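You operate a simulated robot arm through the tools that you are given. There is no shell and no other tool.

Carry out the task below with a simulated two-armed robot. There is one attempt and no reset: what you move stays moved.

TASK
Brush the copper dust off the vise, oil the tail end of its sliding jaw and put both brushes back.
Fine: orange brush for the dust, yellow brush with oil from the grey oil pot. Set down upright: orange-tipped brush, yellow-tipped brush. A coat counts when it lies all over at full strength: go over it till it gets no stronger. What is to be rubbed or washed off counts as gone when no trace of it is left.

It is judged by the outcome, as a careful person would: the job done as asked, and still so three seconds after it is handed in. It fails if anything else is knocked over, pushed out of place, dropped, spilled or broken.

THE ROBOT
Two 7-joint arms with two-finger grippers on one trunk, on a base that drives. Base frame: it is fixed to the floor where the robot stands at the start and does not move with it; the origin is under the middle of the robot, x ahead of it, y to its left, z up. Units: mm, degrees, N and s.
The left shoulder is at the start at [53, 216, 1220], the right one opposite. With the tool pointing down near the work surface each hand reaches from about 100 to 780 mm from the robot's upright axis, wherever it stands, measured 20 degrees to its own side. Places, roughly: vise [700, 600, 1000]; vise jaw [700, 700, 1000]. Payload 3.18 kg a hand.
The TCP of each hand is the grasp point between the finger pads, 30 mm short of the fingertips. In the tool frame z runs along the fingers and y along their closing line. The gripper opens to 144 mm. The gripper's body begins 103 mm behind the TCP.
Orientation is that of the tool frame in the base frame, as a unit quaternion [w, x, y, z]. With the fingers straight down and closing along the base's y, the tool's x points along the base's -x, its y along +y and its z along -z.

THE INTERFACE
- The arms move only by the tool arm_command. It takes "left_commands", "right_commands" or both (then of equal length, played together; a hand with none holds still); each is text: rows parted by semicolons, each of 7 numbers parted by spaces: the shift along the tool's x, y, z in units of 150 mm (1.0 is 150 mm), then the turn, a rotation vector about the tool's x, y, z in units of 180 degrees (1.0 is 180 degrees), then the gripper command, from -1 (fully open) to 1 (shut), values between in proportion. In form: tx ty tz ax ay az hand; .... A call has 1 to 20 rows; each row is the pose to reach, as a shift and turn from the pose commanded when the call began, along the tool's axes at that moment. A call with a number of a shift or a turn outside -1 to 1 is refused whole. Rows are played at 5 a second. More than 50 mm and 8.6 degrees between two rows, or a gripper value outside its range, and nothing of the call is played. Where a pose cannot be reached the arm comes as near as it can. A force on the tool above 40 N (or 10 N above the force at the start of the call, whichever is more), or a blocked arm, ends the call early, and 0.2 s more pass. Each finger halts on what it meets, pressing with about 23 N; the grip force reading is that of the motor and also rises with nothing between the fingers. The clock runs only during rows and for 0.2 s after the last one: add rows that repeat a pose to give the fingers time. It gives the time, the measured TCP pose, the force on the tool (base axes), the opening and the grip force at its end, in the units of the frame above (readings bear some noise), with the torque about the TCP (base axes, N m) and any sound that the robot's microphone picked up.
- Cameras (640 x 400 px; columns grow to the right, rows downward): "scene" is now at [121.6, 49.6, 1409.1]; the picture's right is [0.53, -0.85, 0.00], its down [-0.46, -0.29, -0.84] and it looks along [0.71, 0.44, -0.55] (base axes); focal length 214 px, centre (320, 200). "left" rides on the left gripper at [77, -16, -143] in its tool frame; the picture's right is [0.21, 0.98, 0.00], its down [-0.84, 0.18, -0.51] and it looks along [-0.50, 0.11, 0.86] (tool axes); focal length 218 px, centre (320, 200). "right" rides on the right gripper at [77, 16, -143] in its tool frame; the picture's right is [-0.21, 0.98, 0.00], its down [-0.84, -0.18, -0.51] and it looks along [-0.50, -0.11, 0.86] (tool axes); focal length 218 px, centre (320, 200). There is no depth. A picture from a camera that has moved, and an enlarged one, comes with that camera's place and axes in the base frame and with its lens.
- snapshot(camera): a new picture of that camera. It takes no simulated time.
- lift_body(by): slides the trunk up (or, below 0, down) by that many mm; the arms and the scene camera ride with it, the base frame stays. It gives what a move gives, with no picture.
- steer(legs): drives the robot by 1 to 6 legs, each [ahead, left, turn to the left] in mm, mm and degrees, along the robot's own axes; the way and the turn of a leg run together, so that a leg with both is an arc; at most 1500 mm and 180 degrees a leg. The arms and the cameras ride along, it lands a little off, and it stops where it bumps. It gives what a move gives.
- pan_tilt(pan, tilt): turns the head with the scene camera to pan (to the left, within 80 degrees either way) and tilt (down, from -29 to 69), counted from straight ahead of the robot. It gives what a move gives.
- close_up(camera, box): a new picture of the part [left, top, right, bottom] of that camera's present view, enlarged. It takes no simulated time.
- close_job(): hands the job in; it is judged then, once.

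Nothing tells you exact positions but the pictures and the camera data. Unless the task says otherwise, let go and move clear before handing in.

The tools are called after "Request:" as name(argument=value, ...) on one line, values as JSON. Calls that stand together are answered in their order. arm_command: Moves the arms, as the interface text tells. Its arguments: {"type":"object","properties":{"left_commands":{"type":"string"},"right_commands":{"type":"string"}},"required":[]} The other tools are called the same way: lift_body (by) slides the trunk up or down; steer (legs) drives the base; pan_tilt (pan, tilt) turns the head that bears the scene camera; snapshot (camera) takes a picture; close_up (camera, box) takes an enlarged picture of a part of a camera's view; close_job () hands the job in.

At the start:

```text
time_s: 0.0
left_tool_pos: [407.3, 553.3, 1267.5]
left_tool_rot: [0.0, -0.001, 1.0, -0.001]
left_contact_force: [0.6, -0.5, 0.4]
left_moment: [0.01, 0.02, 0.0]
left_finger_gap: 144.1
left_finger_force: 0.0
right_tool_pos: [341.7, 34.1, 1292.1]
right_tool_rot: [-0.001, 0.001, 1.0, 0.0]
right_contact_force: [0.1, 0.0, 1.4]
right_moment: [0.0, -0.02, 0.01]
right_finger_gap: 144.0
right_finger_force: 0.1
trunk travel left (down, up): [-300.0, 69.0]
robot x, y, heading: [-1.4, 0.9, -0.0]
head pan, tilt: [32.0, 33.1]
```

scene: 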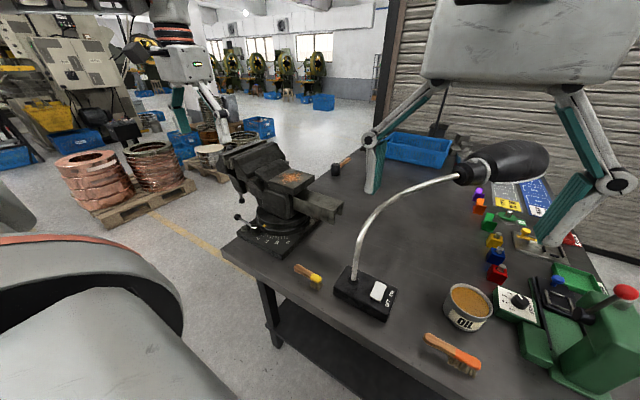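
right: 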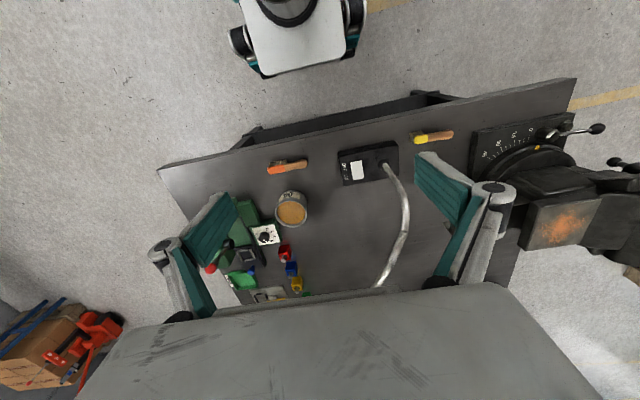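
left: 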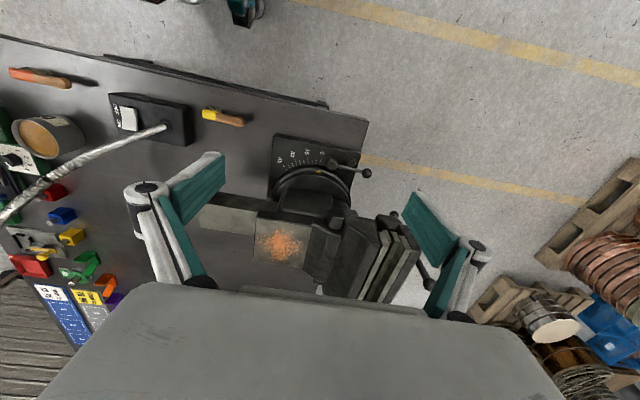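

I see a bench with a vise to the front-left that has copper dust on its top, a yellow brush and an orange brush lying on the bench, a lamp, and an oil pot. I'll first take enlarged pictures to locate everything.

Request:
close_up(camera="scene", box=[200, 120, 360, 260])

Request:
close_up(camera="scene", box=[270, 230, 510, 380])

Request:
close_up(camera="left", box=[180, 100, 440, 310])

Request:
close_up(camera="right", box=[230, 100, 480, 260])

```text
2.86 times, centred on (280, 190) of scene
camera zoom: at [121.6, 49.6, 1409.1], right [0.53, -0.85, 0.0], down [-0.46, -0.29, -0.84], along [0.71, 0.44, -0.55], focal length 613 px, centre (434, 229)
```

zoom: 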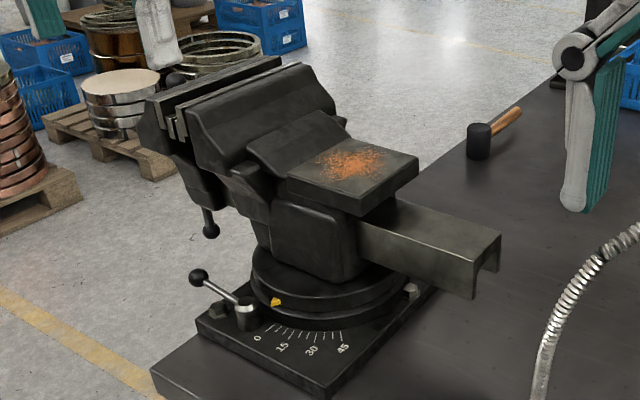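

```text
2.67 times, centred on (390, 305) of scene
camera zoom: at [121.6, 49.6, 1409.1], right [0.53, -0.85, 0.0], down [-0.46, -0.29, -0.84], along [0.71, 0.44, -0.55], focal length 572 px, centre (133, -80)
```

zoom: 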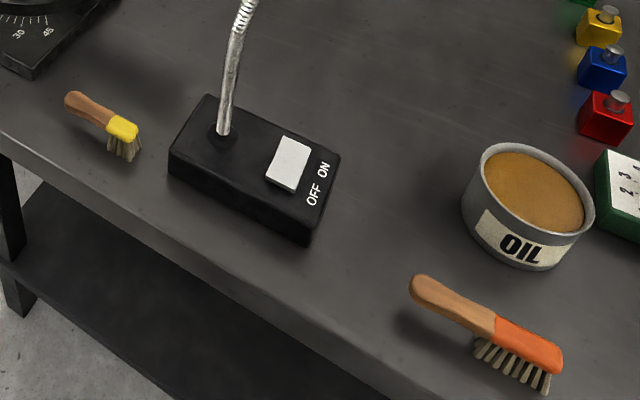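

```text
1.90 times, centred on (310, 205) of left
camera zoom: at [329.8, 536.9, 1411.2], right [-0.21, 0.98, 0.0], down [0.84, 0.18, 0.51], along [0.5, 0.11, -0.86], focal length 416 px, centre (339, 190)
```

zoom: 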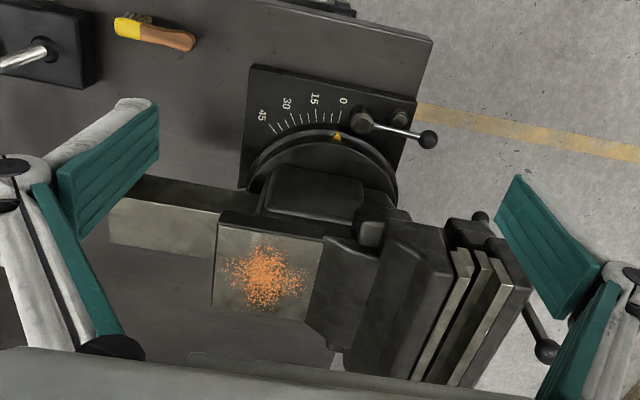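

```text
2.50 times, centred on (355, 180) of right
camera zoom: at [264.0, 46.8, 1434.4], right [0.21, 0.98, 0.0], down [0.84, -0.18, 0.51], along [0.5, -0.11, -0.86], focal length 546 px, centre (232, 250)
```

zoom: 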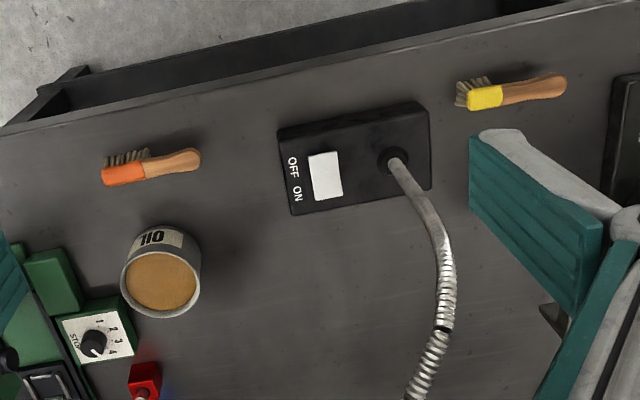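

The tail of the sliding jaw is the steel channel sticking out toward -y (end near [697, 328, 966]), the dust patch is on the anvil near [680, 526, 1041], the orange brush is near [490, -40, 815] and the pot near [623, -119, 862]. I'll turn the head for a better look at the brushes before moving.

Request:
pan_tilt(pan=0, tilt=55)

Request:
snapshot(camera="scene")

```text
time_s: 1.0
left_tool_pos: [406.1, 552.1, 1266.8]
left_tool_rot: [0.0, -0.001, 1.0, 0.0]
left_contact_force: [0.8, 0.2, 0.1]
left_moment: [0.01, 0.01, -0.04]
left_finger_gap: 144.4
left_finger_force: 0.1
right_tool_pos: [341.3, 34.5, 1292.9]
right_tool_rot: [-0.001, 0.001, 1.0, 0.001]
right_contact_force: [-0.1, 0.4, 0.3]
right_moment: [-0.01, 0.01, -0.01]
right_finger_gap: 144.2
right_finger_force: 0.1
trunk travel left (down, up): [-300.0, 69.0]
robot x, y, heading: [-1.6, -0.5, -0.0]
head pan, tilt: [0.0, 55.0]
```

```text
taken
camera scene: at [118.1, 2.5, 1378.0], right [0.0, -1.0, 0.0], down [-0.82, 0.0, -0.57], along [0.57, 0.0, -0.82], focal length 214 px, centre (320, 200)
```

scene: 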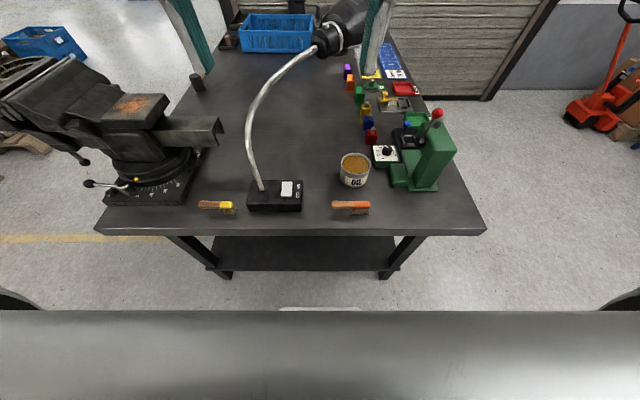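

Request:
close_up(camera="scene", box=[310, 180, 390, 230])

Request:
close_up(camera="scene", box=[180, 180, 260, 230])

Request:
close_up(camera="scene", box=[80, 70, 240, 210])

Request:
close_up(camera="scene", box=[320, 130, 480, 230])

```text
8.00 times, centred on (350, 205) of scene
camera zoom: at [118.1, 2.5, 1378.0], right [0.0, -1.0, 0.0], down [-0.82, 0.0, -0.57], along [0.57, 0.0, -0.82], focal length 1716 px, centre (80, 160)
```

zoom: 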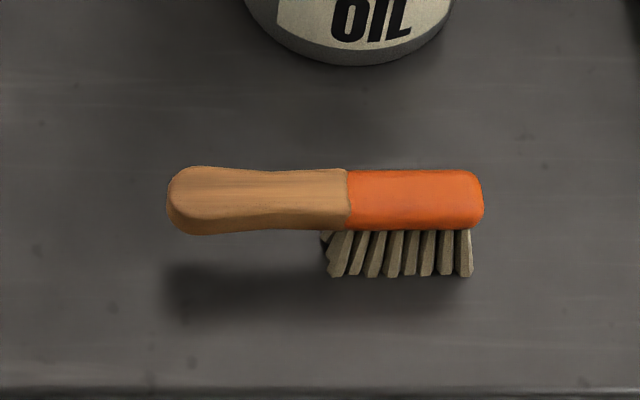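

```text
8.00 times, centred on (220, 205) of scene
camera zoom: at [118.1, 2.5, 1378.0], right [0.0, -1.0, 0.0], down [-0.82, 0.0, -0.57], along [0.57, 0.0, -0.82], focal length 1716 px, centre (1120, 160)
```

zoom: 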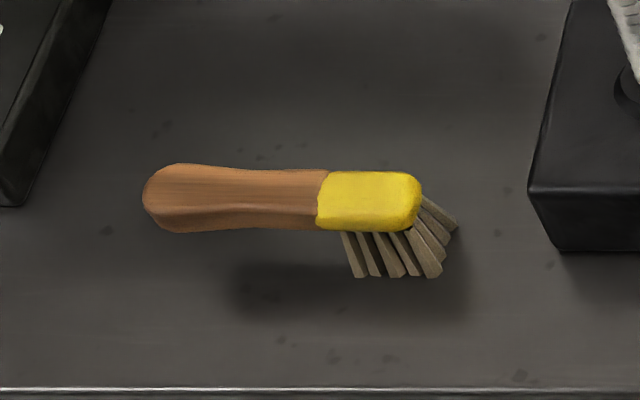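

```text
2.86 times, centred on (160, 140) of scene
camera zoom: at [118.1, 2.5, 1378.0], right [0.0, -1.0, 0.0], down [-0.82, 0.0, -0.57], along [0.57, 0.0, -0.82], focal length 613 px, centre (777, 371)
```

zoom: 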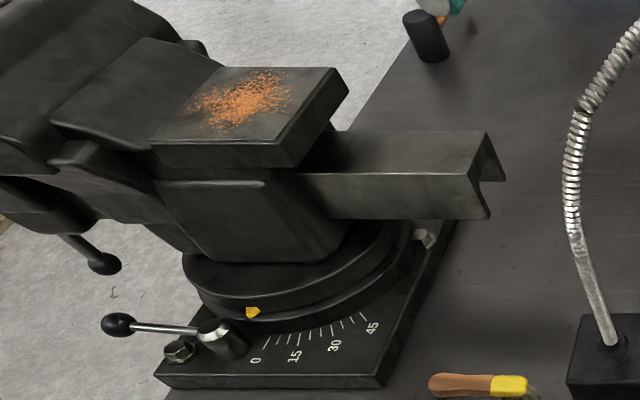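

```text
4.00 times, centred on (400, 180) of scene
camera zoom: at [118.1, 2.5, 1378.0], right [0.0, -1.0, 0.0], down [-0.82, 0.0, -0.57], along [0.57, 0.0, -0.82], focal length 858 px, centre (0, 280)
```

zoom: 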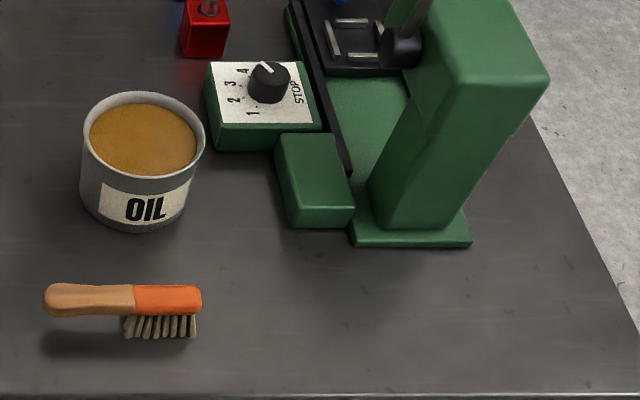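

Both brushes stand bristles-down on the bench (top near z≈800), heads toward -y, and a lamp gooseneck rises at about [545, 187]. I'll strafe right so the orange brush lies ahead of the left arm.

Request:
steer(legs=[[0, -220, 0]])

Request:
snapshot(camera="scene")

Request:
snapshot(camera="left")

```text
time_s: 3.5
left_tool_pos: [405.1, 330.6, 1266.8]
left_tool_rot: [0.0, -0.001, 1.0, -0.001]
left_contact_force: [-0.1, 0.0, -0.5]
left_moment: [0.0, 0.0, 0.04]
left_finger_gap: 144.0
left_finger_force: 0.0
right_tool_pos: [341.4, -187.0, 1293.2]
right_tool_rot: [-0.001, 0.001, 1.0, 0.001]
right_contact_force: [-0.4, -0.1, 0.5]
right_moment: [-0.01, 0.0, 0.0]
right_finger_gap: 144.1
right_finger_force: 0.0
trunk travel left (down, up): [-300.0, 69.0]
robot x, y, heading: [1.3, -221.8, 0.0]
head pan, tilt: [0.0, 55.0]
```

```text
taken
camera scene: at [118.2, -218.3, 1378.0], right [0.0, -1.0, 0.0], down [-0.82, 0.0, -0.57], along [0.57, 0.0, -0.82], focal length 214 px, centre (320, 200)
```

scene: 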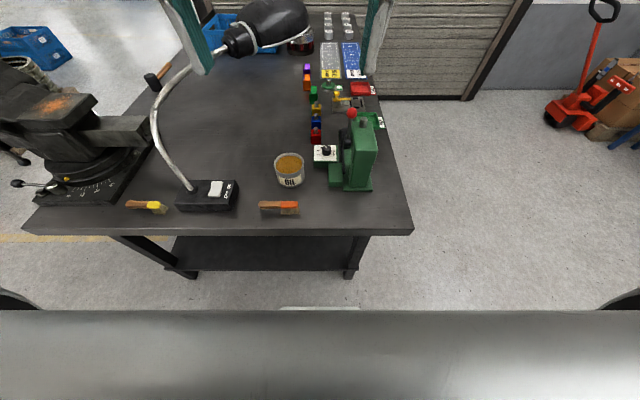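

```text
taken
camera left: at [329.3, 316.5, 1411.2], right [-0.21, 0.98, 0.0], down [0.84, 0.18, 0.51], along [0.5, 0.11, -0.86], focal length 218 px, centre (320, 200)
```

left: 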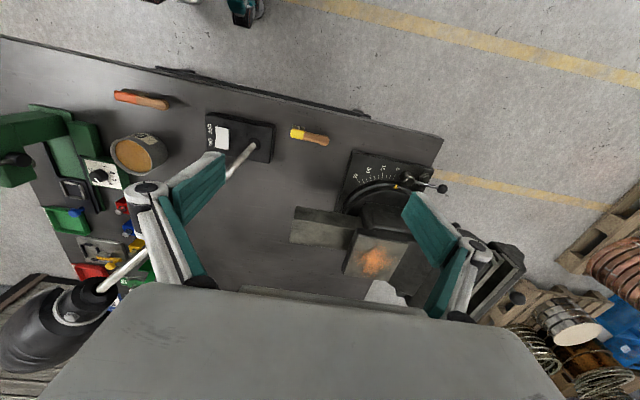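

Request:
close_up(camera="scene", box=[240, 190, 320, 240])

Request:
close_up(camera="left", box=[90, 70, 190, 132])

Request:
close_up(camera="left", box=[270, 110, 350, 160])

Request:
close_up(camera="scene", box=[110, 180, 190, 230])

```text
8.00 times, centred on (280, 215) of scene
camera zoom: at [118.2, -218.3, 1378.0], right [0.0, -1.0, 0.0], down [-0.82, 0.0, -0.57], along [0.57, 0.0, -0.82], focal length 1716 px, centre (640, 80)
```

zoom: 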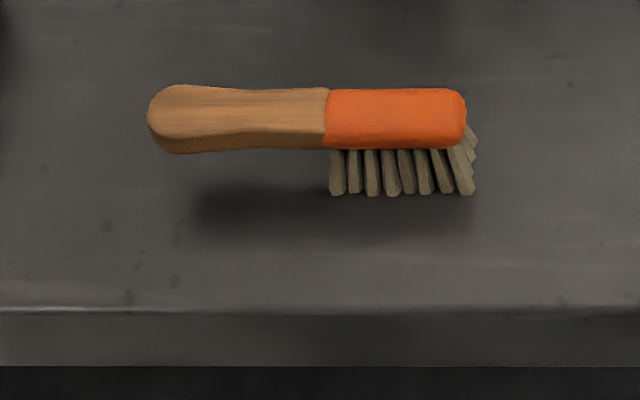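

```text
6.40 times, centred on (140, 101) of left
camera zoom: at [329.3, 316.5, 1411.2], right [-0.21, 0.98, 0.0], down [0.84, 0.18, 0.51], along [0.5, 0.11, -0.86], focal length 1397 px, centre (1472, 834)
```

zoom: 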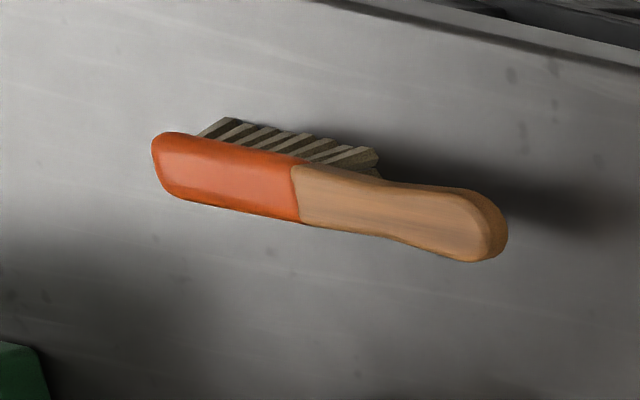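

```text
8.00 times, centred on (310, 135) of left
camera zoom: at [329.3, 316.5, 1411.2], right [-0.21, 0.98, 0.0], down [0.84, 0.18, 0.51], along [0.5, 0.11, -0.86], focal length 1746 px, centre (400, 720)
```

zoom: 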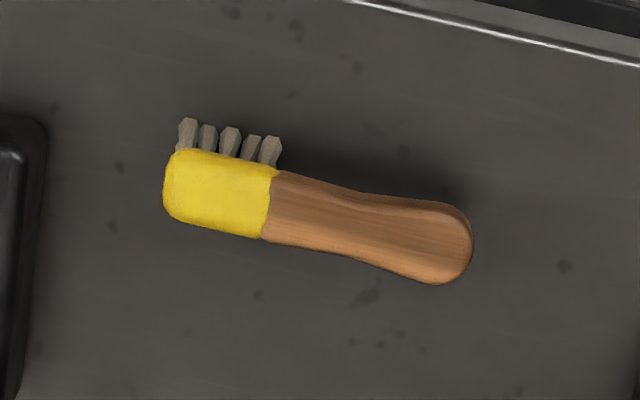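

```text
8.00 times, centred on (150, 205) of scene
camera zoom: at [118.2, -218.3, 1378.0], right [0.0, -1.0, 0.0], down [-0.82, 0.0, -0.57], along [0.57, 0.0, -0.82], focal length 1716 px, centre (1680, 160)
```

zoom: 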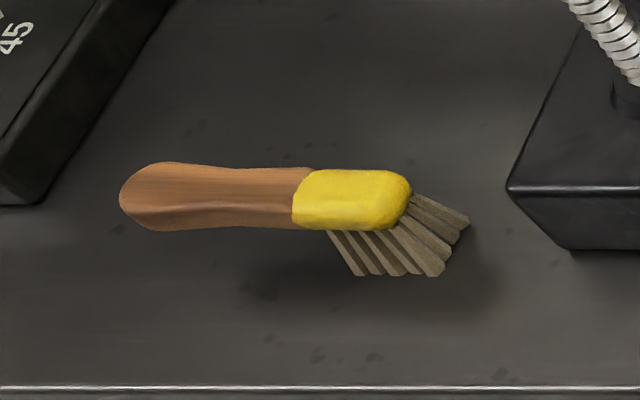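

The orange brush's handle axis is at about x=481, z=833, running from y≈-31 (butt) to y≈-152 (tip), with its bristles down to the bench at ≈798. I'll turn the left hand 90° so the fingers close across the handle and move toward it.

Request:
arm_command(left_commands="0 -0.0833 0 0 0 0.0417 0.15; 0 -0.1667 0 0 0 0.0833 0.15; 0 -0.25 0 0 0 0.125 0.15; 0 -0.3333 0 0 0 0.1667 0.15; 0 -0.4167 0 0 0 0.2083 0.15; 0 -0.5 0 0 0 0.25 0.15; 0 -0.5833 0 0 0 0.2917 0.15; 0 -0.6667 0 0 0 0.3333 0.15; 0 -0.75 0 0 0 0.375 0.15; 0 -0.8333 0 0 0 0.4167 0.15; 0 -0.9167 0 0 0 0.4583 0.15; 0 -1 0 0 0 0.5 0.15")

```text
time_s: 6.1
left_tool_pos: [405.6, 182.3, 1266.7]
left_tool_rot: [0.001, 0.707, 0.707, -0.001]
left_contact_force: [-0.1, -0.6, -0.5]
left_moment: [0.0, 0.01, 0.01]
left_finger_gap: 61.2
left_finger_force: 0.1
right_tool_pos: [340.4, -188.0, 1293.1]
right_tool_rot: [-0.001, 0.001, 1.0, 0.001]
right_contact_force: [0.6, -0.4, -0.3]
right_moment: [0.03, 0.0, -0.02]
right_finger_gap: 143.9
right_finger_force: 0.0
trunk travel left (down, up): [-300.0, 69.0]
robot x, y, heading: [0.4, -219.9, 0.3]
head pan, tilt: [0.0, 55.0]
```

The turn went well. I'll now move the right arm aside to the right and bring the left hand further over toward the orange brush.

Request:
arm_command(left_commands="-0.125 0.03 0 0 0 0 0.15; -0.25 0.06 0 0 0 0 0.15; -0.375 0.1 0 0 0 0 0.15; -0.5 0.13 0 0 0 0 0.15; -0.625 0.16 0 0 0 0 0.15; -0.75 0.2 0 0 0 0 0.15; -0.875 0.23 0 0 0 0 0.15; -1 0.25 0 0 0 0 0.15", right_commands="0 -0.125 0 0 0 0 -1; 0 -0.25 0 0 0 0 -1; 0 -0.375 0 0 0 0 -1; 0 -0.5 0 0 0 0 -1; 0 -0.625 0 0 0 0 -1; 0 -0.75 0 0 0 0 -1; 0 -0.875 0 0 0 0 -1; 0 -1 0 0 0 0 -1")

Request:
snapshot(camera="left")

Request:
snapshot(camera="scene")

```text
time_s: 7.9
left_tool_pos: [445.4, 30.1, 1267.9]
left_tool_rot: [0.0, 0.706, 0.708, -0.001]
left_contact_force: [0.3, 0.3, 0.2]
left_moment: [0.02, 0.02, 0.0]
left_finger_gap: 61.1
left_finger_force: 0.0
right_tool_pos: [340.8, -337.2, 1291.1]
right_tool_rot: [-0.001, 0.001, 1.0, 0.002]
right_contact_force: [0.0, -0.5, 1.2]
right_moment: [0.02, 0.02, 0.0]
right_finger_gap: 144.1
right_finger_force: 0.0
trunk travel left (down, up): [-300.0, 69.0]
robot x, y, heading: [-4.0, -219.4, 0.2]
head pan, tilt: [0.0, 55.0]
```

```text
taken
camera left: at [428.0, 108.5, 1411.7], right [0.98, 0.21, 0.0], down [0.18, -0.84, 0.51], along [0.11, -0.5, -0.86], focal length 218 px, centre (320, 200)
```

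left: 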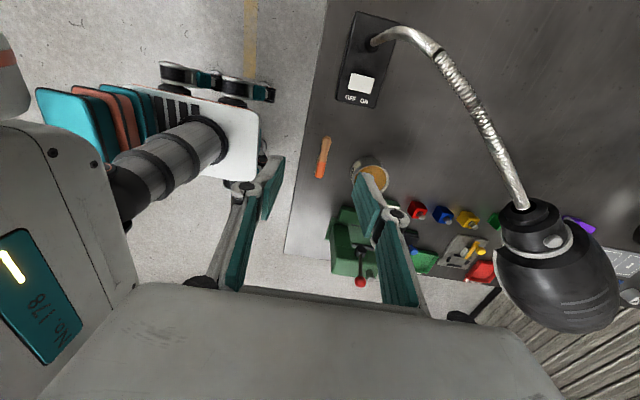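

```text
taken
camera scene: at [118.7, -219.3, 1377.9], right [0.0, -1.0, 0.0], down [-0.82, 0.0, -0.57], along [0.57, 0.0, -0.82], focal length 214 px, centre (320, 200)
```

scene: 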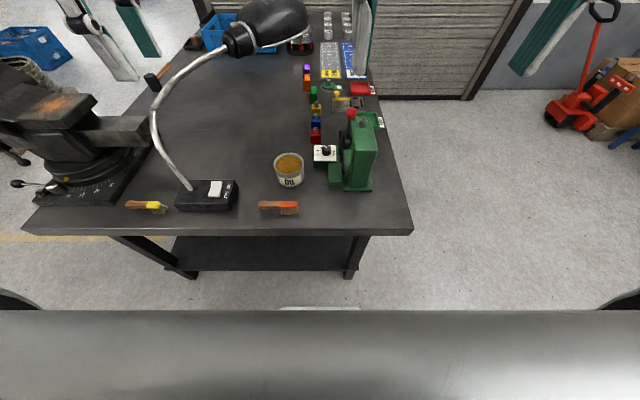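

The path ahead of the hand is clear and the lamp is well off to the side. I'll lower the left hand toward the orange brush handle.

Request:
arm_command(left_commands="-0.16 0.06 0 0 0 0 0.15; -0.32 0.12 0 0 0 0 0.15; -0.48 0.18 0.1 0 0 0 0.15; -0.64 0.24 0.25 0 0 0 0.15; -0.64 0.24 0.45 0 0 0 0.15; -0.64 0.24 0.65 0 0 0 0.15; -0.64 0.24 0.85 0 0 0 0.15; -0.64 0.24 1 0 0 0 0.15")

Request:
snapshot(camera="left")

Request:
snapshot(camera="scene")

```text
time_s: 9.7
left_tool_pos: [480.0, -63.8, 1117.3]
left_tool_rot: [0.0, 0.707, 0.707, -0.001]
left_contact_force: [0.4, 0.5, -0.1]
left_moment: [-0.01, 0.02, -0.02]
left_finger_gap: 61.1
left_finger_force: 0.0
left hand out of reach, approached as far as the arm can: row 4, 5, 6
right_tool_pos: [342.0, -335.8, 1292.5]
right_tool_rot: [-0.001, 0.001, 1.0, 0.001]
right_contact_force: [-0.5, 0.9, 0.1]
right_moment: [0.02, 0.0, -0.01]
right_finger_gap: 143.9
right_finger_force: 0.1
trunk travel left (down, up): [-300.0, 69.0]
robot x, y, heading: [4.2, -221.0, 0.4]
head pan, tilt: [0.0, 55.0]
```

```text
taken
camera left: at [463.4, 14.2, 1261.3], right [0.98, 0.21, 0.0], down [0.18, -0.84, 0.51], along [0.11, -0.5, -0.86], focal length 218 px, centre (320, 200)
```

left: 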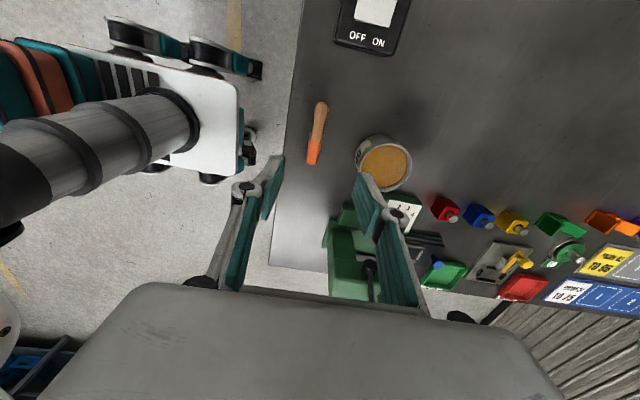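

```text
taken
camera scene: at [118.5, -218.0, 1377.9], right [0.0, -1.0, 0.0], down [-0.82, 0.0, -0.57], along [0.57, 0.0, -0.82], focal length 214 px, centre (320, 200)
```

scene: 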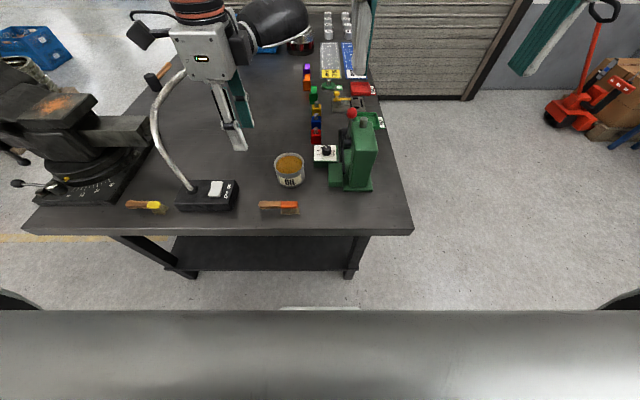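

Request:
close_up(camera="left", box=[280, 90, 360, 140])

Request:
close_up(camera="left", box=[270, 90, 430, 190])

```text
8.00 times, centred on (320, 115) of left
camera zoom: at [463.4, 14.2, 1261.3], right [0.98, 0.21, 0.0], down [0.18, -0.84, 0.51], along [0.11, -0.5, -0.86], focal length 1746 px, centre (320, 880)
```

zoom: 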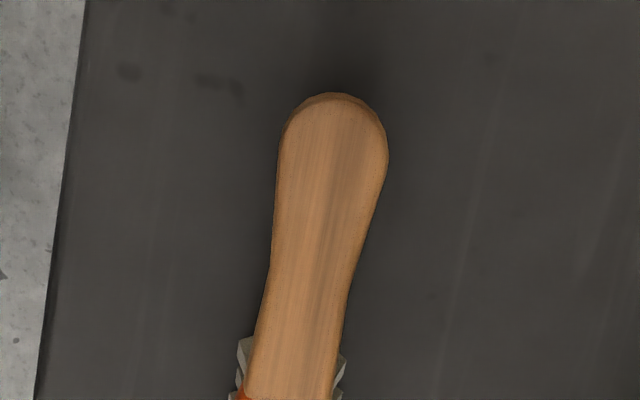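

```text
4.00 times, centred on (350, 140) of left
camera zoom: at [463.4, 14.2, 1261.3], right [0.98, 0.21, 0.0], down [0.18, -0.84, 0.51], along [0.11, -0.5, -0.86], focal length 873 px, centre (200, 440)
```

zoom: 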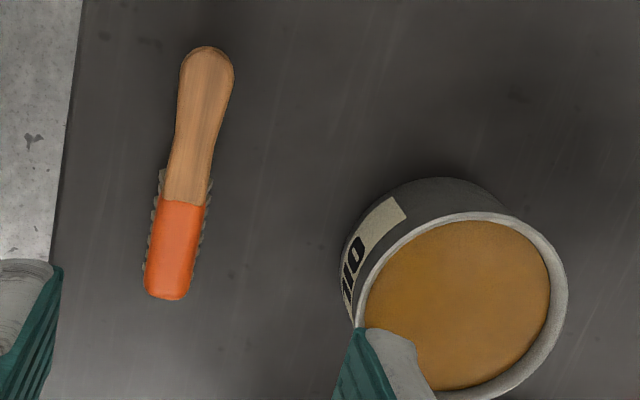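

The brush is directly under the hand, with the handle axis at x≈478. I'll descend partway and re-check alignment.

Request:
arm_command(left_commands="0 0 0.2 0 0 0 0.15; 0 0 0.4 0 0 0 0.15; 0 0 0.6 0 0 0 0.15; 0 0 0.8 0 0 0 0.15; 0 0 0.95 0 0 0 0.15; 0 0 1 0 0 0 0.15")

Request:
snapshot(camera="left")

Request:
close_up(camera="scene", box=[220, 130, 340, 230])

```text
time_s: 11.1
left_tool_pos: [475.6, -52.8, 977.5]
left_tool_rot: [0.002, 0.707, 0.707, -0.001]
left_contact_force: [-0.2, 0.0, 0.1]
left_moment: [-0.05, 0.0, -0.01]
left_finger_gap: 61.1
left_finger_force: 0.2
left hand out of reach, approached as far as the arm can: row 4, 5, 6
right_tool_pos: [340.8, -336.1, 1291.9]
right_tool_rot: [-0.001, 0.001, 1.0, 0.0]
right_contact_force: [0.1, 0.4, 1.0]
right_moment: [0.02, 0.03, 0.05]
right_finger_gap: 144.0
right_finger_force: 0.0
trunk travel left (down, up): [-300.0, 69.0]
robot x, y, heading: [1.2, -217.2, -0.1]
head pan, tilt: [0.0, 55.0]
```

```text
taken
camera left: at [458.0, 25.8, 1119.6], right [0.98, 0.21, 0.0], down [0.18, -0.84, 0.51], along [0.11, -0.5, -0.86], focal length 218 px, centre (320, 200)
```

left: 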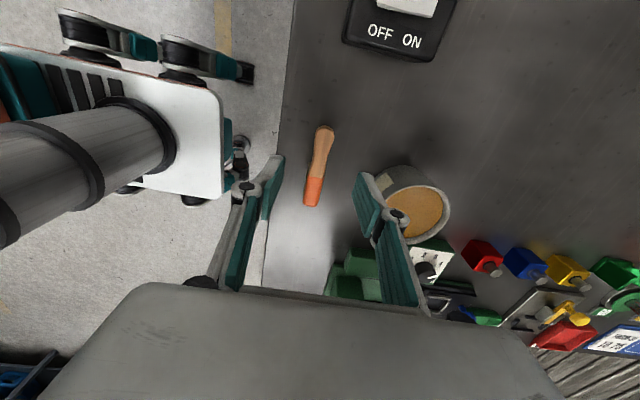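

```text
4.00 times, centred on (280, 180) of scene
camera zoom: at [118.1, -218.1, 1378.0], right [0.0, -1.0, 0.0], down [-0.82, 0.0, -0.57], along [0.57, 0.0, -0.82], focal length 858 px, centre (480, 280)
```

zoom: 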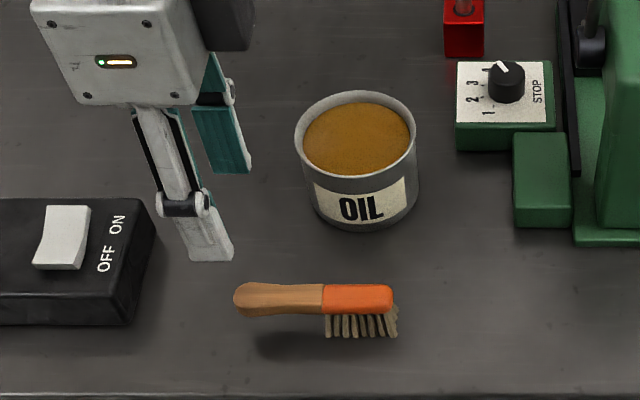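

The arm cannot reach lower with this wrist turn from here. I'll lift the hand and pull it back, then strafe left so the wrist turn is less extreme.

Request:
arm_command(left_commands="0 0 -0.25 0 0 0 0.15; 0 -0.1 -0.5 0 0 0 0.15; 0 -0.2 -0.7 0 0 0 0.15; 0 -0.3 -0.9 0 0 0 0.15; 0 -0.35 -1 0 0 0 0.15")

Request:
steer(legs=[[0, 220, 0]])

Request:
snapshot(camera="left")

Request:
snapshot(camera="scene")

```text
time_s: 12.3
left_tool_pos: [423.3, -52.1, 1126.8]
left_tool_rot: [0.0, 0.707, 0.707, -0.001]
left_contact_force: [-0.2, 0.0, 0.7]
left_moment: [0.01, 0.02, 0.0]
left_finger_gap: 61.1
left_finger_force: 0.1
right_tool_pos: [341.5, -338.0, 1291.3]
right_tool_rot: [0.0, 0.0, 1.0, 0.002]
right_contact_force: [-1.0, 1.1, -1.1]
right_moment: [0.02, 0.01, -0.02]
right_finger_gap: 144.1
right_finger_force: 0.1
trunk travel left (down, up): [-300.0, 69.0]
robot x, y, heading: [3.7, -216.6, 0.1]
head pan, tilt: [0.0, 55.0]
```

```text
time_s: 14.9
left_tool_pos: [422.6, 166.4, 1126.6]
left_tool_rot: [0.0, 0.706, 0.708, -0.001]
left_contact_force: [0.4, 0.3, 0.6]
left_moment: [-0.01, -0.02, 0.01]
left_finger_gap: 61.7
left_finger_force: 0.0
right_tool_pos: [340.0, -118.1, 1292.3]
right_tool_rot: [-0.001, 0.0, 1.0, 0.001]
right_contact_force: [0.7, -0.6, 0.3]
right_moment: [-0.06, 0.0, 0.0]
right_finger_gap: 143.8
right_finger_force: 0.1
trunk travel left (down, up): [-300.0, 69.0]
robot x, y, heading: [0.2, -1.2, -0.0]
head pan, tilt: [0.0, 55.0]
```

```text
taken
camera left: at [405.5, 244.6, 1269.4], right [0.98, 0.21, 0.0], down [0.18, -0.84, 0.51], along [0.11, -0.5, -0.86], focal length 218 px, centre (320, 200)
```

left: 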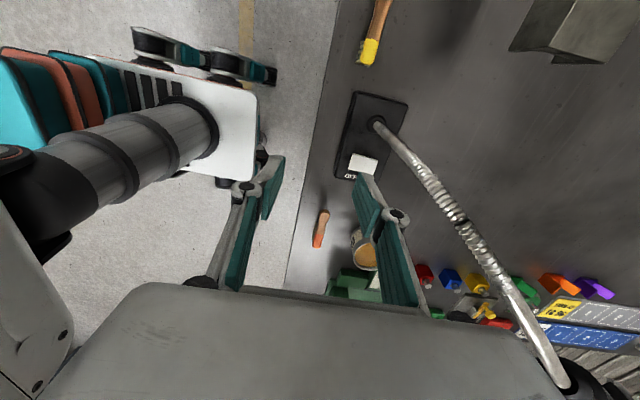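

```text
taken
camera scene: at [117.8, 0.8, 1378.0], right [0.0, -1.0, 0.0], down [-0.82, 0.0, -0.57], along [0.57, 0.0, -0.82], focal length 214 px, centre (320, 200)
```

scene: 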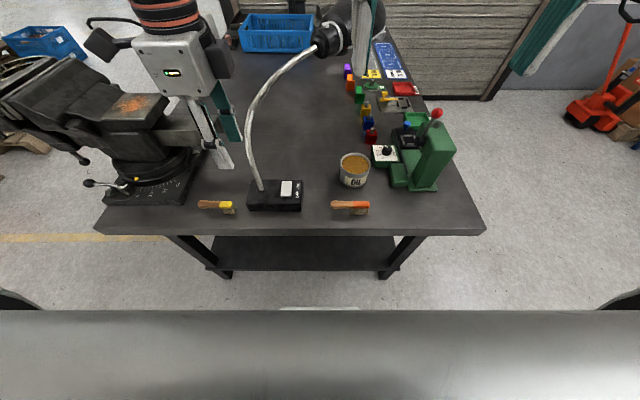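

Now at y≈0 the hand sits left of the lamp switch box. I'll move the left hand right along the bench front edge, keeping clear of the gooseneck, with the right arm moved aside.

Request:
arm_command(left_commands="-0.15 -0.05 0 0 0 0 0.15; -0.3 -0.05 0 0 0 0 0.15; -0.45 -0.05 0 0 0 0 0.15; -0.6 -0.05 0 0 0 0 0.15; -0.75 -0.05 0 0 0 0 0.15; -0.9 0 0 0 0 0 0.15; -1 0 0 0 0 0 0.15", right_commands="0 -0.15 0 0 0 0 -1; 0 -0.3 0 0 0 0 -1; 0 -0.45 0 0 0 0 -1; 0 -0.6 0 0 0 0 -1; 0 -0.75 0 0 0 0 -1; 0 -0.9 0 0 0 0 -1; 0 -1 0 0 0 0 -1")

```text
time_s: 16.5
left_tool_pos: [415.6, 133.0, 1125.6]
left_tool_rot: [0.001, 0.705, 0.709, -0.001]
left_contact_force: [-0.2, -0.3, -0.1]
left_moment: [-0.01, -0.02, -0.01]
left_finger_gap: 61.3
left_finger_force: 0.0
left hand out of reach, approached as far as the arm can: row 2, 3, 4, 5, 6, 7
right_tool_pos: [340.1, -268.5, 1291.2]
right_tool_rot: [-0.002, -0.001, 1.0, 0.0]
right_contact_force: [0.6, 0.7, 1.0]
right_moment: [0.04, -0.01, -0.01]
right_finger_gap: 144.1
right_finger_force: 0.1
trunk travel left (down, up): [-300.0, 69.0]
robot x, y, heading: [-1.1, 0.7, 0.3]
head pan, tilt: [0.0, 55.0]
```

Reaching across the body is what limits the arm, so the target should lie more to its left. I'll bring the hand back left and strafe the robot to about y=-370.

Request:
arm_command(left_commands="0.2 0 0 0 0 0 0.15; 0.4 0 0 0 0 0 0.15; 0.6 0 0 0 0 0 0.15; 0.8 0 0 0 0 0 0.15; 1 0 0 0 0 0 0.15")

Request:
steer(legs=[[0, -370, 0]])

Request:
snapshot(camera="scene")

```text
time_s: 17.7
left_tool_pos: [414.8, 282.8, 1127.1]
left_tool_rot: [0.001, 0.706, 0.708, -0.001]
left_contact_force: [0.0, 0.0, 0.1]
left_moment: [0.02, 0.01, -0.01]
left_finger_gap: 61.4
left_finger_force: 0.0
right_tool_pos: [339.2, -266.9, 1292.4]
right_tool_rot: [-0.001, 0.0, 1.0, 0.0]
right_contact_force: [0.2, 0.3, 0.7]
right_moment: [-0.01, -0.03, -0.02]
right_finger_gap: 144.0
right_finger_force: 0.1
trunk travel left (down, up): [-300.0, 69.0]
robot x, y, heading: [0.5, 0.2, 0.4]
head pan, tilt: [0.0, 55.0]
```

```text
time_s: 21.5
left_tool_pos: [415.8, -92.8, 1126.1]
left_tool_rot: [0.001, 0.706, 0.708, -0.001]
left_contact_force: [0.6, -0.2, 0.8]
left_moment: [-0.01, 0.01, -0.03]
left_finger_gap: 61.4
left_finger_force: 0.0
right_tool_pos: [339.2, -640.9, 1291.7]
right_tool_rot: [0.0, 0.001, 1.0, 0.001]
right_contact_force: [0.5, -0.4, 0.2]
right_moment: [-0.03, 0.01, 0.03]
right_finger_gap: 143.9
right_finger_force: 0.0
trunk travel left (down, up): [-300.0, 69.0]
robot x, y, heading: [1.2, -373.1, 0.1]
head pan, tilt: [0.0, 55.0]
```

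```text
taken
camera scene: at [118.5, -372.7, 1378.0], right [0.0, -1.0, 0.0], down [-0.82, 0.0, -0.57], along [0.57, 0.0, -0.82], focal length 214 px, centre (320, 200)
```

scene: 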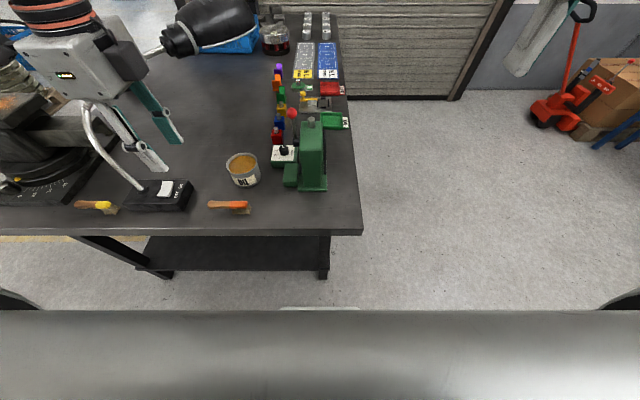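

Now the brush lies ahead-left. I'll move over it and descend partway.

Request:
arm_command(left_commands="0.09 0.2 0.1 0 0 0 0.15; 0.18 0.413 0.25 0 0 0 0.15; 0.18 0.413 0.45 0 0 0 0.15; 0.18 0.413 0.65 0 0 0 0.15; 0.18 0.413 0.8 0 0 0 0.15; 0.18 0.413 0.9 0 0 0 0.15")

Request:
snapshot(camera="left")

```text
time_s: 22.9
left_tool_pos: [478.3, -65.1, 991.9]
left_tool_rot: [0.001, 0.707, 0.708, 0.0]
left_contact_force: [0.4, 0.2, -0.2]
left_moment: [0.03, -0.02, 0.0]
left_finger_gap: 61.5
left_finger_force: 0.0
right_tool_pos: [340.6, -641.9, 1289.9]
right_tool_rot: [-0.001, 0.001, 1.0, 0.001]
right_contact_force: [0.2, -0.2, 0.0]
right_moment: [-0.05, -0.03, -0.04]
right_finger_gap: 144.2
right_finger_force: 0.1
trunk travel left (down, up): [-300.0, 69.0]
robot x, y, heading: [3.6, -377.1, 0.4]
head pan, tilt: [0.0, 55.0]
```

```text
taken
camera left: at [461.1, 13.0, 1134.8], right [0.98, 0.21, 0.0], down [0.18, -0.84, 0.51], along [0.11, -0.5, -0.86], focal length 218 px, centre (320, 200)
```

left: 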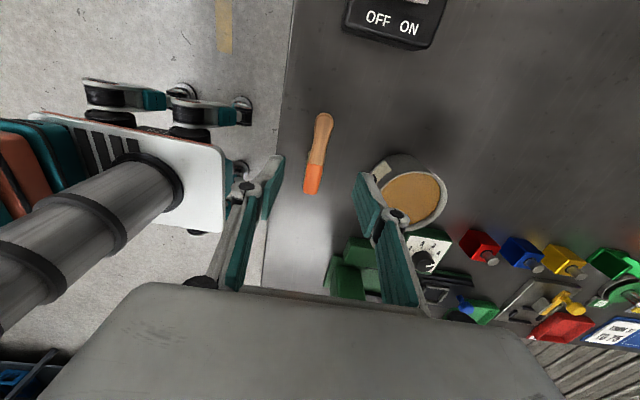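

Request:
close_up(camera="left", box=[270, 100, 370, 162])

```text
6.40 times, centred on (320, 131) of left
camera zoom: at [461.1, 13.0, 1134.8], right [0.98, 0.21, 0.0], down [0.18, -0.84, 0.51], along [0.11, -0.5, -0.86], focal length 1397 px, centre (320, 642)
```

zoom: 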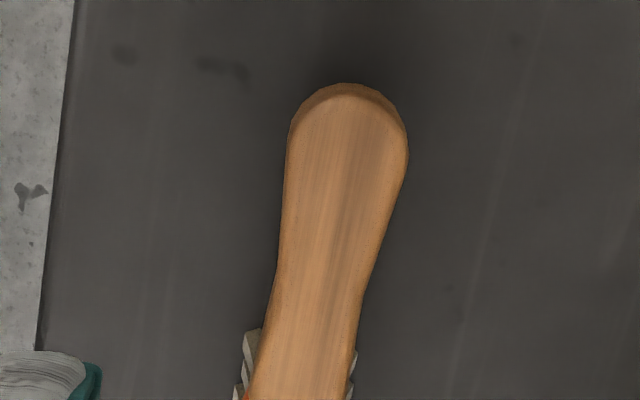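

The handle is centred between the fingers to within about 2 mm. I'll descend to grasp height.

Request:
arm_command(left_commands="0 0.007 0.2 0 0 0 0.15; 0 0.007 0.4 0 0 0 0.15; 0 0.007 0.6 0 0 0 0.15; 0 0.007 0.75 0 0 0 0.15; 0 0.007 0.87 0 0 0 0.15; 0 0.007 0.95 0 0 0 0.15; 0 0.007 0.973 0 0 0 0.15")

Request:
snapshot(camera="left")

Request:
close_up(camera="scene", box=[160, 130, 280, 230])

```text
time_s: 24.5
left_tool_pos: [478.9, -64.8, 846.5]
left_tool_rot: [0.001, 0.706, 0.708, 0.0]
left_contact_force: [-0.1, -0.5, 0.5]
left_moment: [-0.03, -0.01, 0.01]
left_finger_gap: 61.4
left_finger_force: 0.1
right_tool_pos: [340.3, -641.1, 1290.0]
right_tool_rot: [-0.001, 0.001, 1.0, 0.001]
right_contact_force: [-0.3, 0.6, -0.7]
right_moment: [0.0, 0.01, 0.0]
right_finger_gap: 143.9
right_finger_force: 0.0
trunk travel left (down, up): [-300.0, 69.0]
robot x, y, heading: [2.6, -376.6, 0.1]
head pan, tilt: [0.0, 55.0]
```

```text
taken
camera left: at [462.6, 13.3, 989.5], right [0.98, 0.21, 0.0], down [0.18, -0.84, 0.51], along [0.11, -0.5, -0.86], focal length 218 px, centre (320, 200)
```

left: 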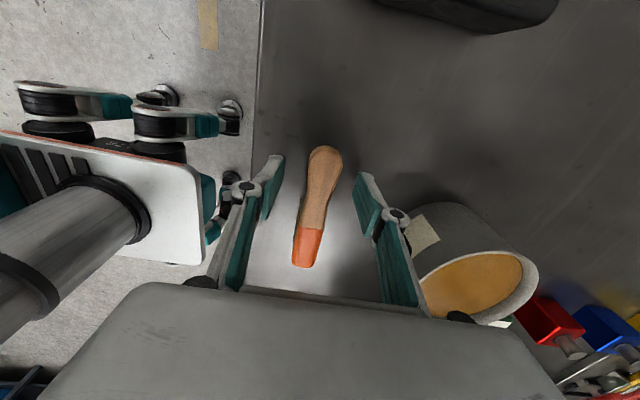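

```text
4.00 times, centred on (220, 180) of scene
camera zoom: at [118.5, -372.6, 1378.0], right [0.0, -1.0, 0.0], down [-0.82, 0.0, -0.57], along [0.57, 0.0, -0.82], focal length 858 px, centre (720, 280)
```

zoom: 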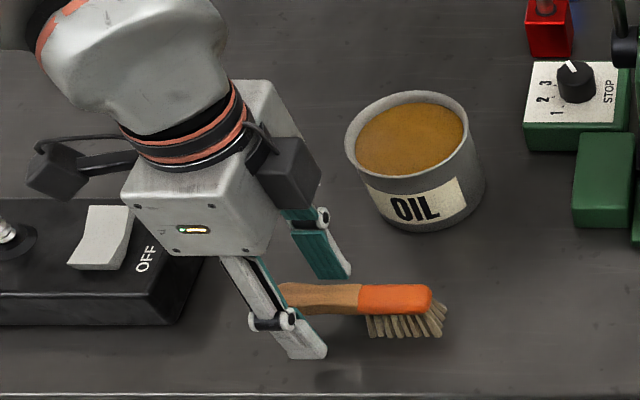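

The fingers straddle the handle midway. I'll close the grip.

Request:
arm_command(left_commands="0 0 0 0 0 0 0.5; 0 0 0 0 0 0 0.7; 0 0 0 0 0 0 1; 0 0 0 0 0 0 1; 0 0 0 0 0 0 1")

Request:
snapshot(camera="left")

Request:
close_up(camera="scene", box=[160, 130, 280, 230])

```text
time_s: 25.7
left_tool_pos: [480.0, -65.5, 846.6]
left_tool_rot: [0.001, 0.706, 0.708, 0.0]
left_contact_force: [0.1, -0.5, 0.2]
left_moment: [0.08, -0.05, 0.02]
left_finger_gap: 23.0
left_finger_force: 22.9
right_tool_pos: [340.3, -642.1, 1291.8]
right_tool_rot: [0.0, 0.001, 1.0, 0.002]
right_contact_force: [0.1, 0.1, -0.2]
right_moment: [0.04, -0.02, 0.0]
right_finger_gap: 144.1
right_finger_force: 0.1
trunk travel left (down, up): [-300.0, 69.0]
robot x, y, heading: [-1.1, -378.5, -0.0]
head pan, tilt: [0.0, 55.0]
```

```text
taken
camera left: at [462.6, 13.5, 989.5], right [0.98, 0.21, 0.0], down [0.18, -0.84, 0.51], along [0.11, -0.5, -0.86], focal length 218 px, centre (320, 200)
```

left: 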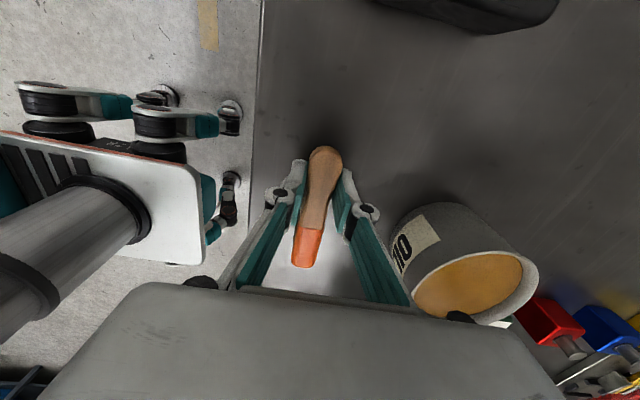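

```text
4.00 times, centred on (220, 180) of scene
camera zoom: at [118.6, -372.5, 1377.9], right [0.0, -1.0, 0.0], down [-0.82, 0.0, -0.57], along [0.57, 0.0, -0.82], focal length 858 px, centre (720, 280)
```

zoom: 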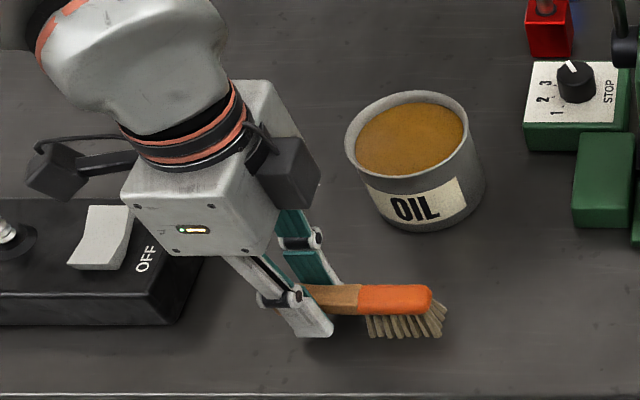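

The grip is solid (gap 23 mm). I'll lift the brush straight up, pull back toward the robot, and then strafe left toward the vise.

Request:
arm_command(left_commands="0 0 -0.05 0 0 0 1; 0 0 -0.15 0 0 0 1; 0 0 -0.3 0 0 0 1; 0 0 -0.45 0 0 0 1; 0 0 -0.6 0 0 0 1; 0 0 -0.75 0 0 0 1; 0 0 -0.9 0 0 0 1; 0 0 -1 0 0 0 1")

Request:
arm_command(left_commands="0 0 -0.15 0 0 0 1; 0 -0.07 -0.3 0 0 0 1; 0 -0.14 -0.45 0 0 0 1; 0 -0.21 -0.6 0 0 0 1; 0 -0.28 -0.75 0 0 0 1; 0 -0.35 -0.9 0 0 0 1; 0 -0.4 -1 0 0 0 1")

Request:
snapshot(camera="left")

```text
time_s: 27.5
left_tool_pos: [478.3, -64.1, 995.3]
left_tool_rot: [0.0, 0.707, 0.708, -0.001]
left_contact_force: [1.0, 0.2, -0.5]
left_moment: [0.07, 0.01, -0.02]
left_finger_gap: 23.1
left_finger_force: 23.1
right_tool_pos: [339.4, -641.1, 1292.6]
right_tool_rot: [-0.001, 0.002, 1.0, 0.001]
right_contact_force: [-1.0, 0.3, 0.1]
right_moment: [0.0, 0.0, 0.0]
right_finger_gap: 144.0
right_finger_force: 0.0
trunk travel left (down, up): [-300.0, 69.0]
robot x, y, heading: [-1.7, -375.1, -0.2]
head pan, tilt: [0.0, 55.0]
```

```text
time_s: 29.1
left_tool_pos: [419.0, -63.6, 1145.4]
left_tool_rot: [0.002, 0.707, 0.708, 0.0]
left_contact_force: [-0.4, -0.6, 0.1]
left_moment: [0.04, -0.03, -0.04]
left_finger_gap: 23.1
left_finger_force: 23.2
right_tool_pos: [339.4, -641.1, 1291.5]
right_tool_rot: [-0.001, 0.001, 1.0, 0.001]
right_contact_force: [-0.5, 0.8, 0.5]
right_moment: [0.01, -0.03, 0.01]
right_finger_gap: 143.9
right_finger_force: 0.0
trunk travel left (down, up): [-300.0, 69.0]
robot x, y, heading: [1.3, -374.4, 0.2]
head pan, tilt: [0.0, 55.0]
```

```text
taken
camera left: at [401.7, 14.2, 1289.1], right [0.98, 0.21, 0.0], down [0.18, -0.84, 0.51], along [0.11, -0.5, -0.86], focal length 218 px, centre (320, 200)
```

left: 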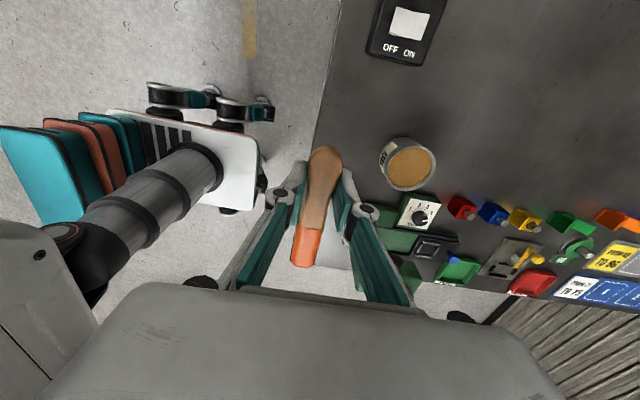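

The brush is held steady in the hand. I'll strafe left by 475 mm to work at the vise.

Request:
steer(legs=[[0, 475, 0]])

Request:
pan_tilt(pan=35, tilt=40)

Request:
snapshot(camera="scene")

Request:
snapshot(camera="left")

```text
time_s: 33.7
left_tool_pos: [419.1, 401.6, 1146.8]
left_tool_rot: [0.001, 0.707, 0.708, 0.0]
left_contact_force: [0.2, 0.2, -1.5]
left_moment: [0.04, -0.01, -0.02]
left_finger_gap: 23.1
left_finger_force: 22.4
right_tool_pos: [340.3, -174.3, 1291.9]
right_tool_rot: [-0.002, 0.002, 1.0, 0.0]
right_contact_force: [0.0, -0.5, -0.6]
right_moment: [-0.02, 0.0, -0.02]
right_finger_gap: 144.1
right_finger_force: 0.1
trunk travel left (down, up): [-300.0, 69.0]
robot x, y, heading: [-2.5, 91.2, -0.1]
head pan, tilt: [0.0, 55.0]
```

```text
time_s: 34.7
left_tool_pos: [420.4, 402.8, 1145.7]
left_tool_rot: [0.001, 0.707, 0.707, -0.001]
left_contact_force: [0.4, 1.0, 0.1]
left_moment: [0.06, 0.0, 0.01]
left_finger_gap: 23.3
left_finger_force: 22.8
right_tool_pos: [339.6, -175.6, 1289.9]
right_tool_rot: [-0.001, 0.002, 1.0, 0.001]
right_contact_force: [-1.0, 0.0, 0.0]
right_moment: [0.0, 0.01, 0.0]
right_finger_gap: 143.9
right_finger_force: 0.0
trunk travel left (down, up): [-300.0, 69.0]
robot x, y, heading: [1.8, 91.2, 0.0]
head pan, tilt: [35.0, 40.0]
```

```text
taken
camera scene: at [116.3, 143.5, 1398.6], right [0.57, -0.82, 0.0], down [-0.53, -0.37, -0.77], along [0.63, 0.44, -0.64], focal length 214 px, centre (320, 200)
```

scene: 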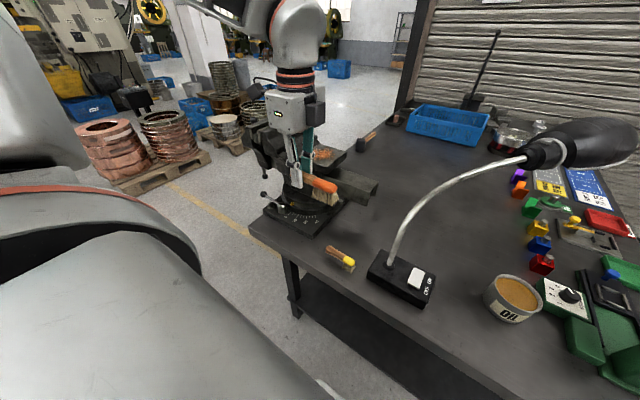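

```text
taken
camera left: at [403.2, 480.8, 1288.7], right [0.98, 0.21, 0.0], down [0.18, -0.84, 0.51], along [0.11, -0.5, -0.86], focal length 218 px, centre (320, 200)
```

left: 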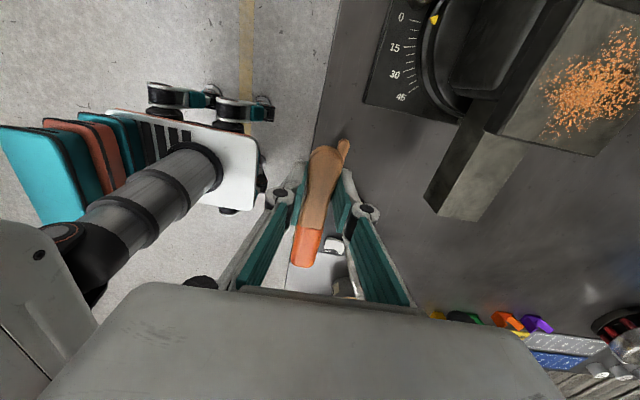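

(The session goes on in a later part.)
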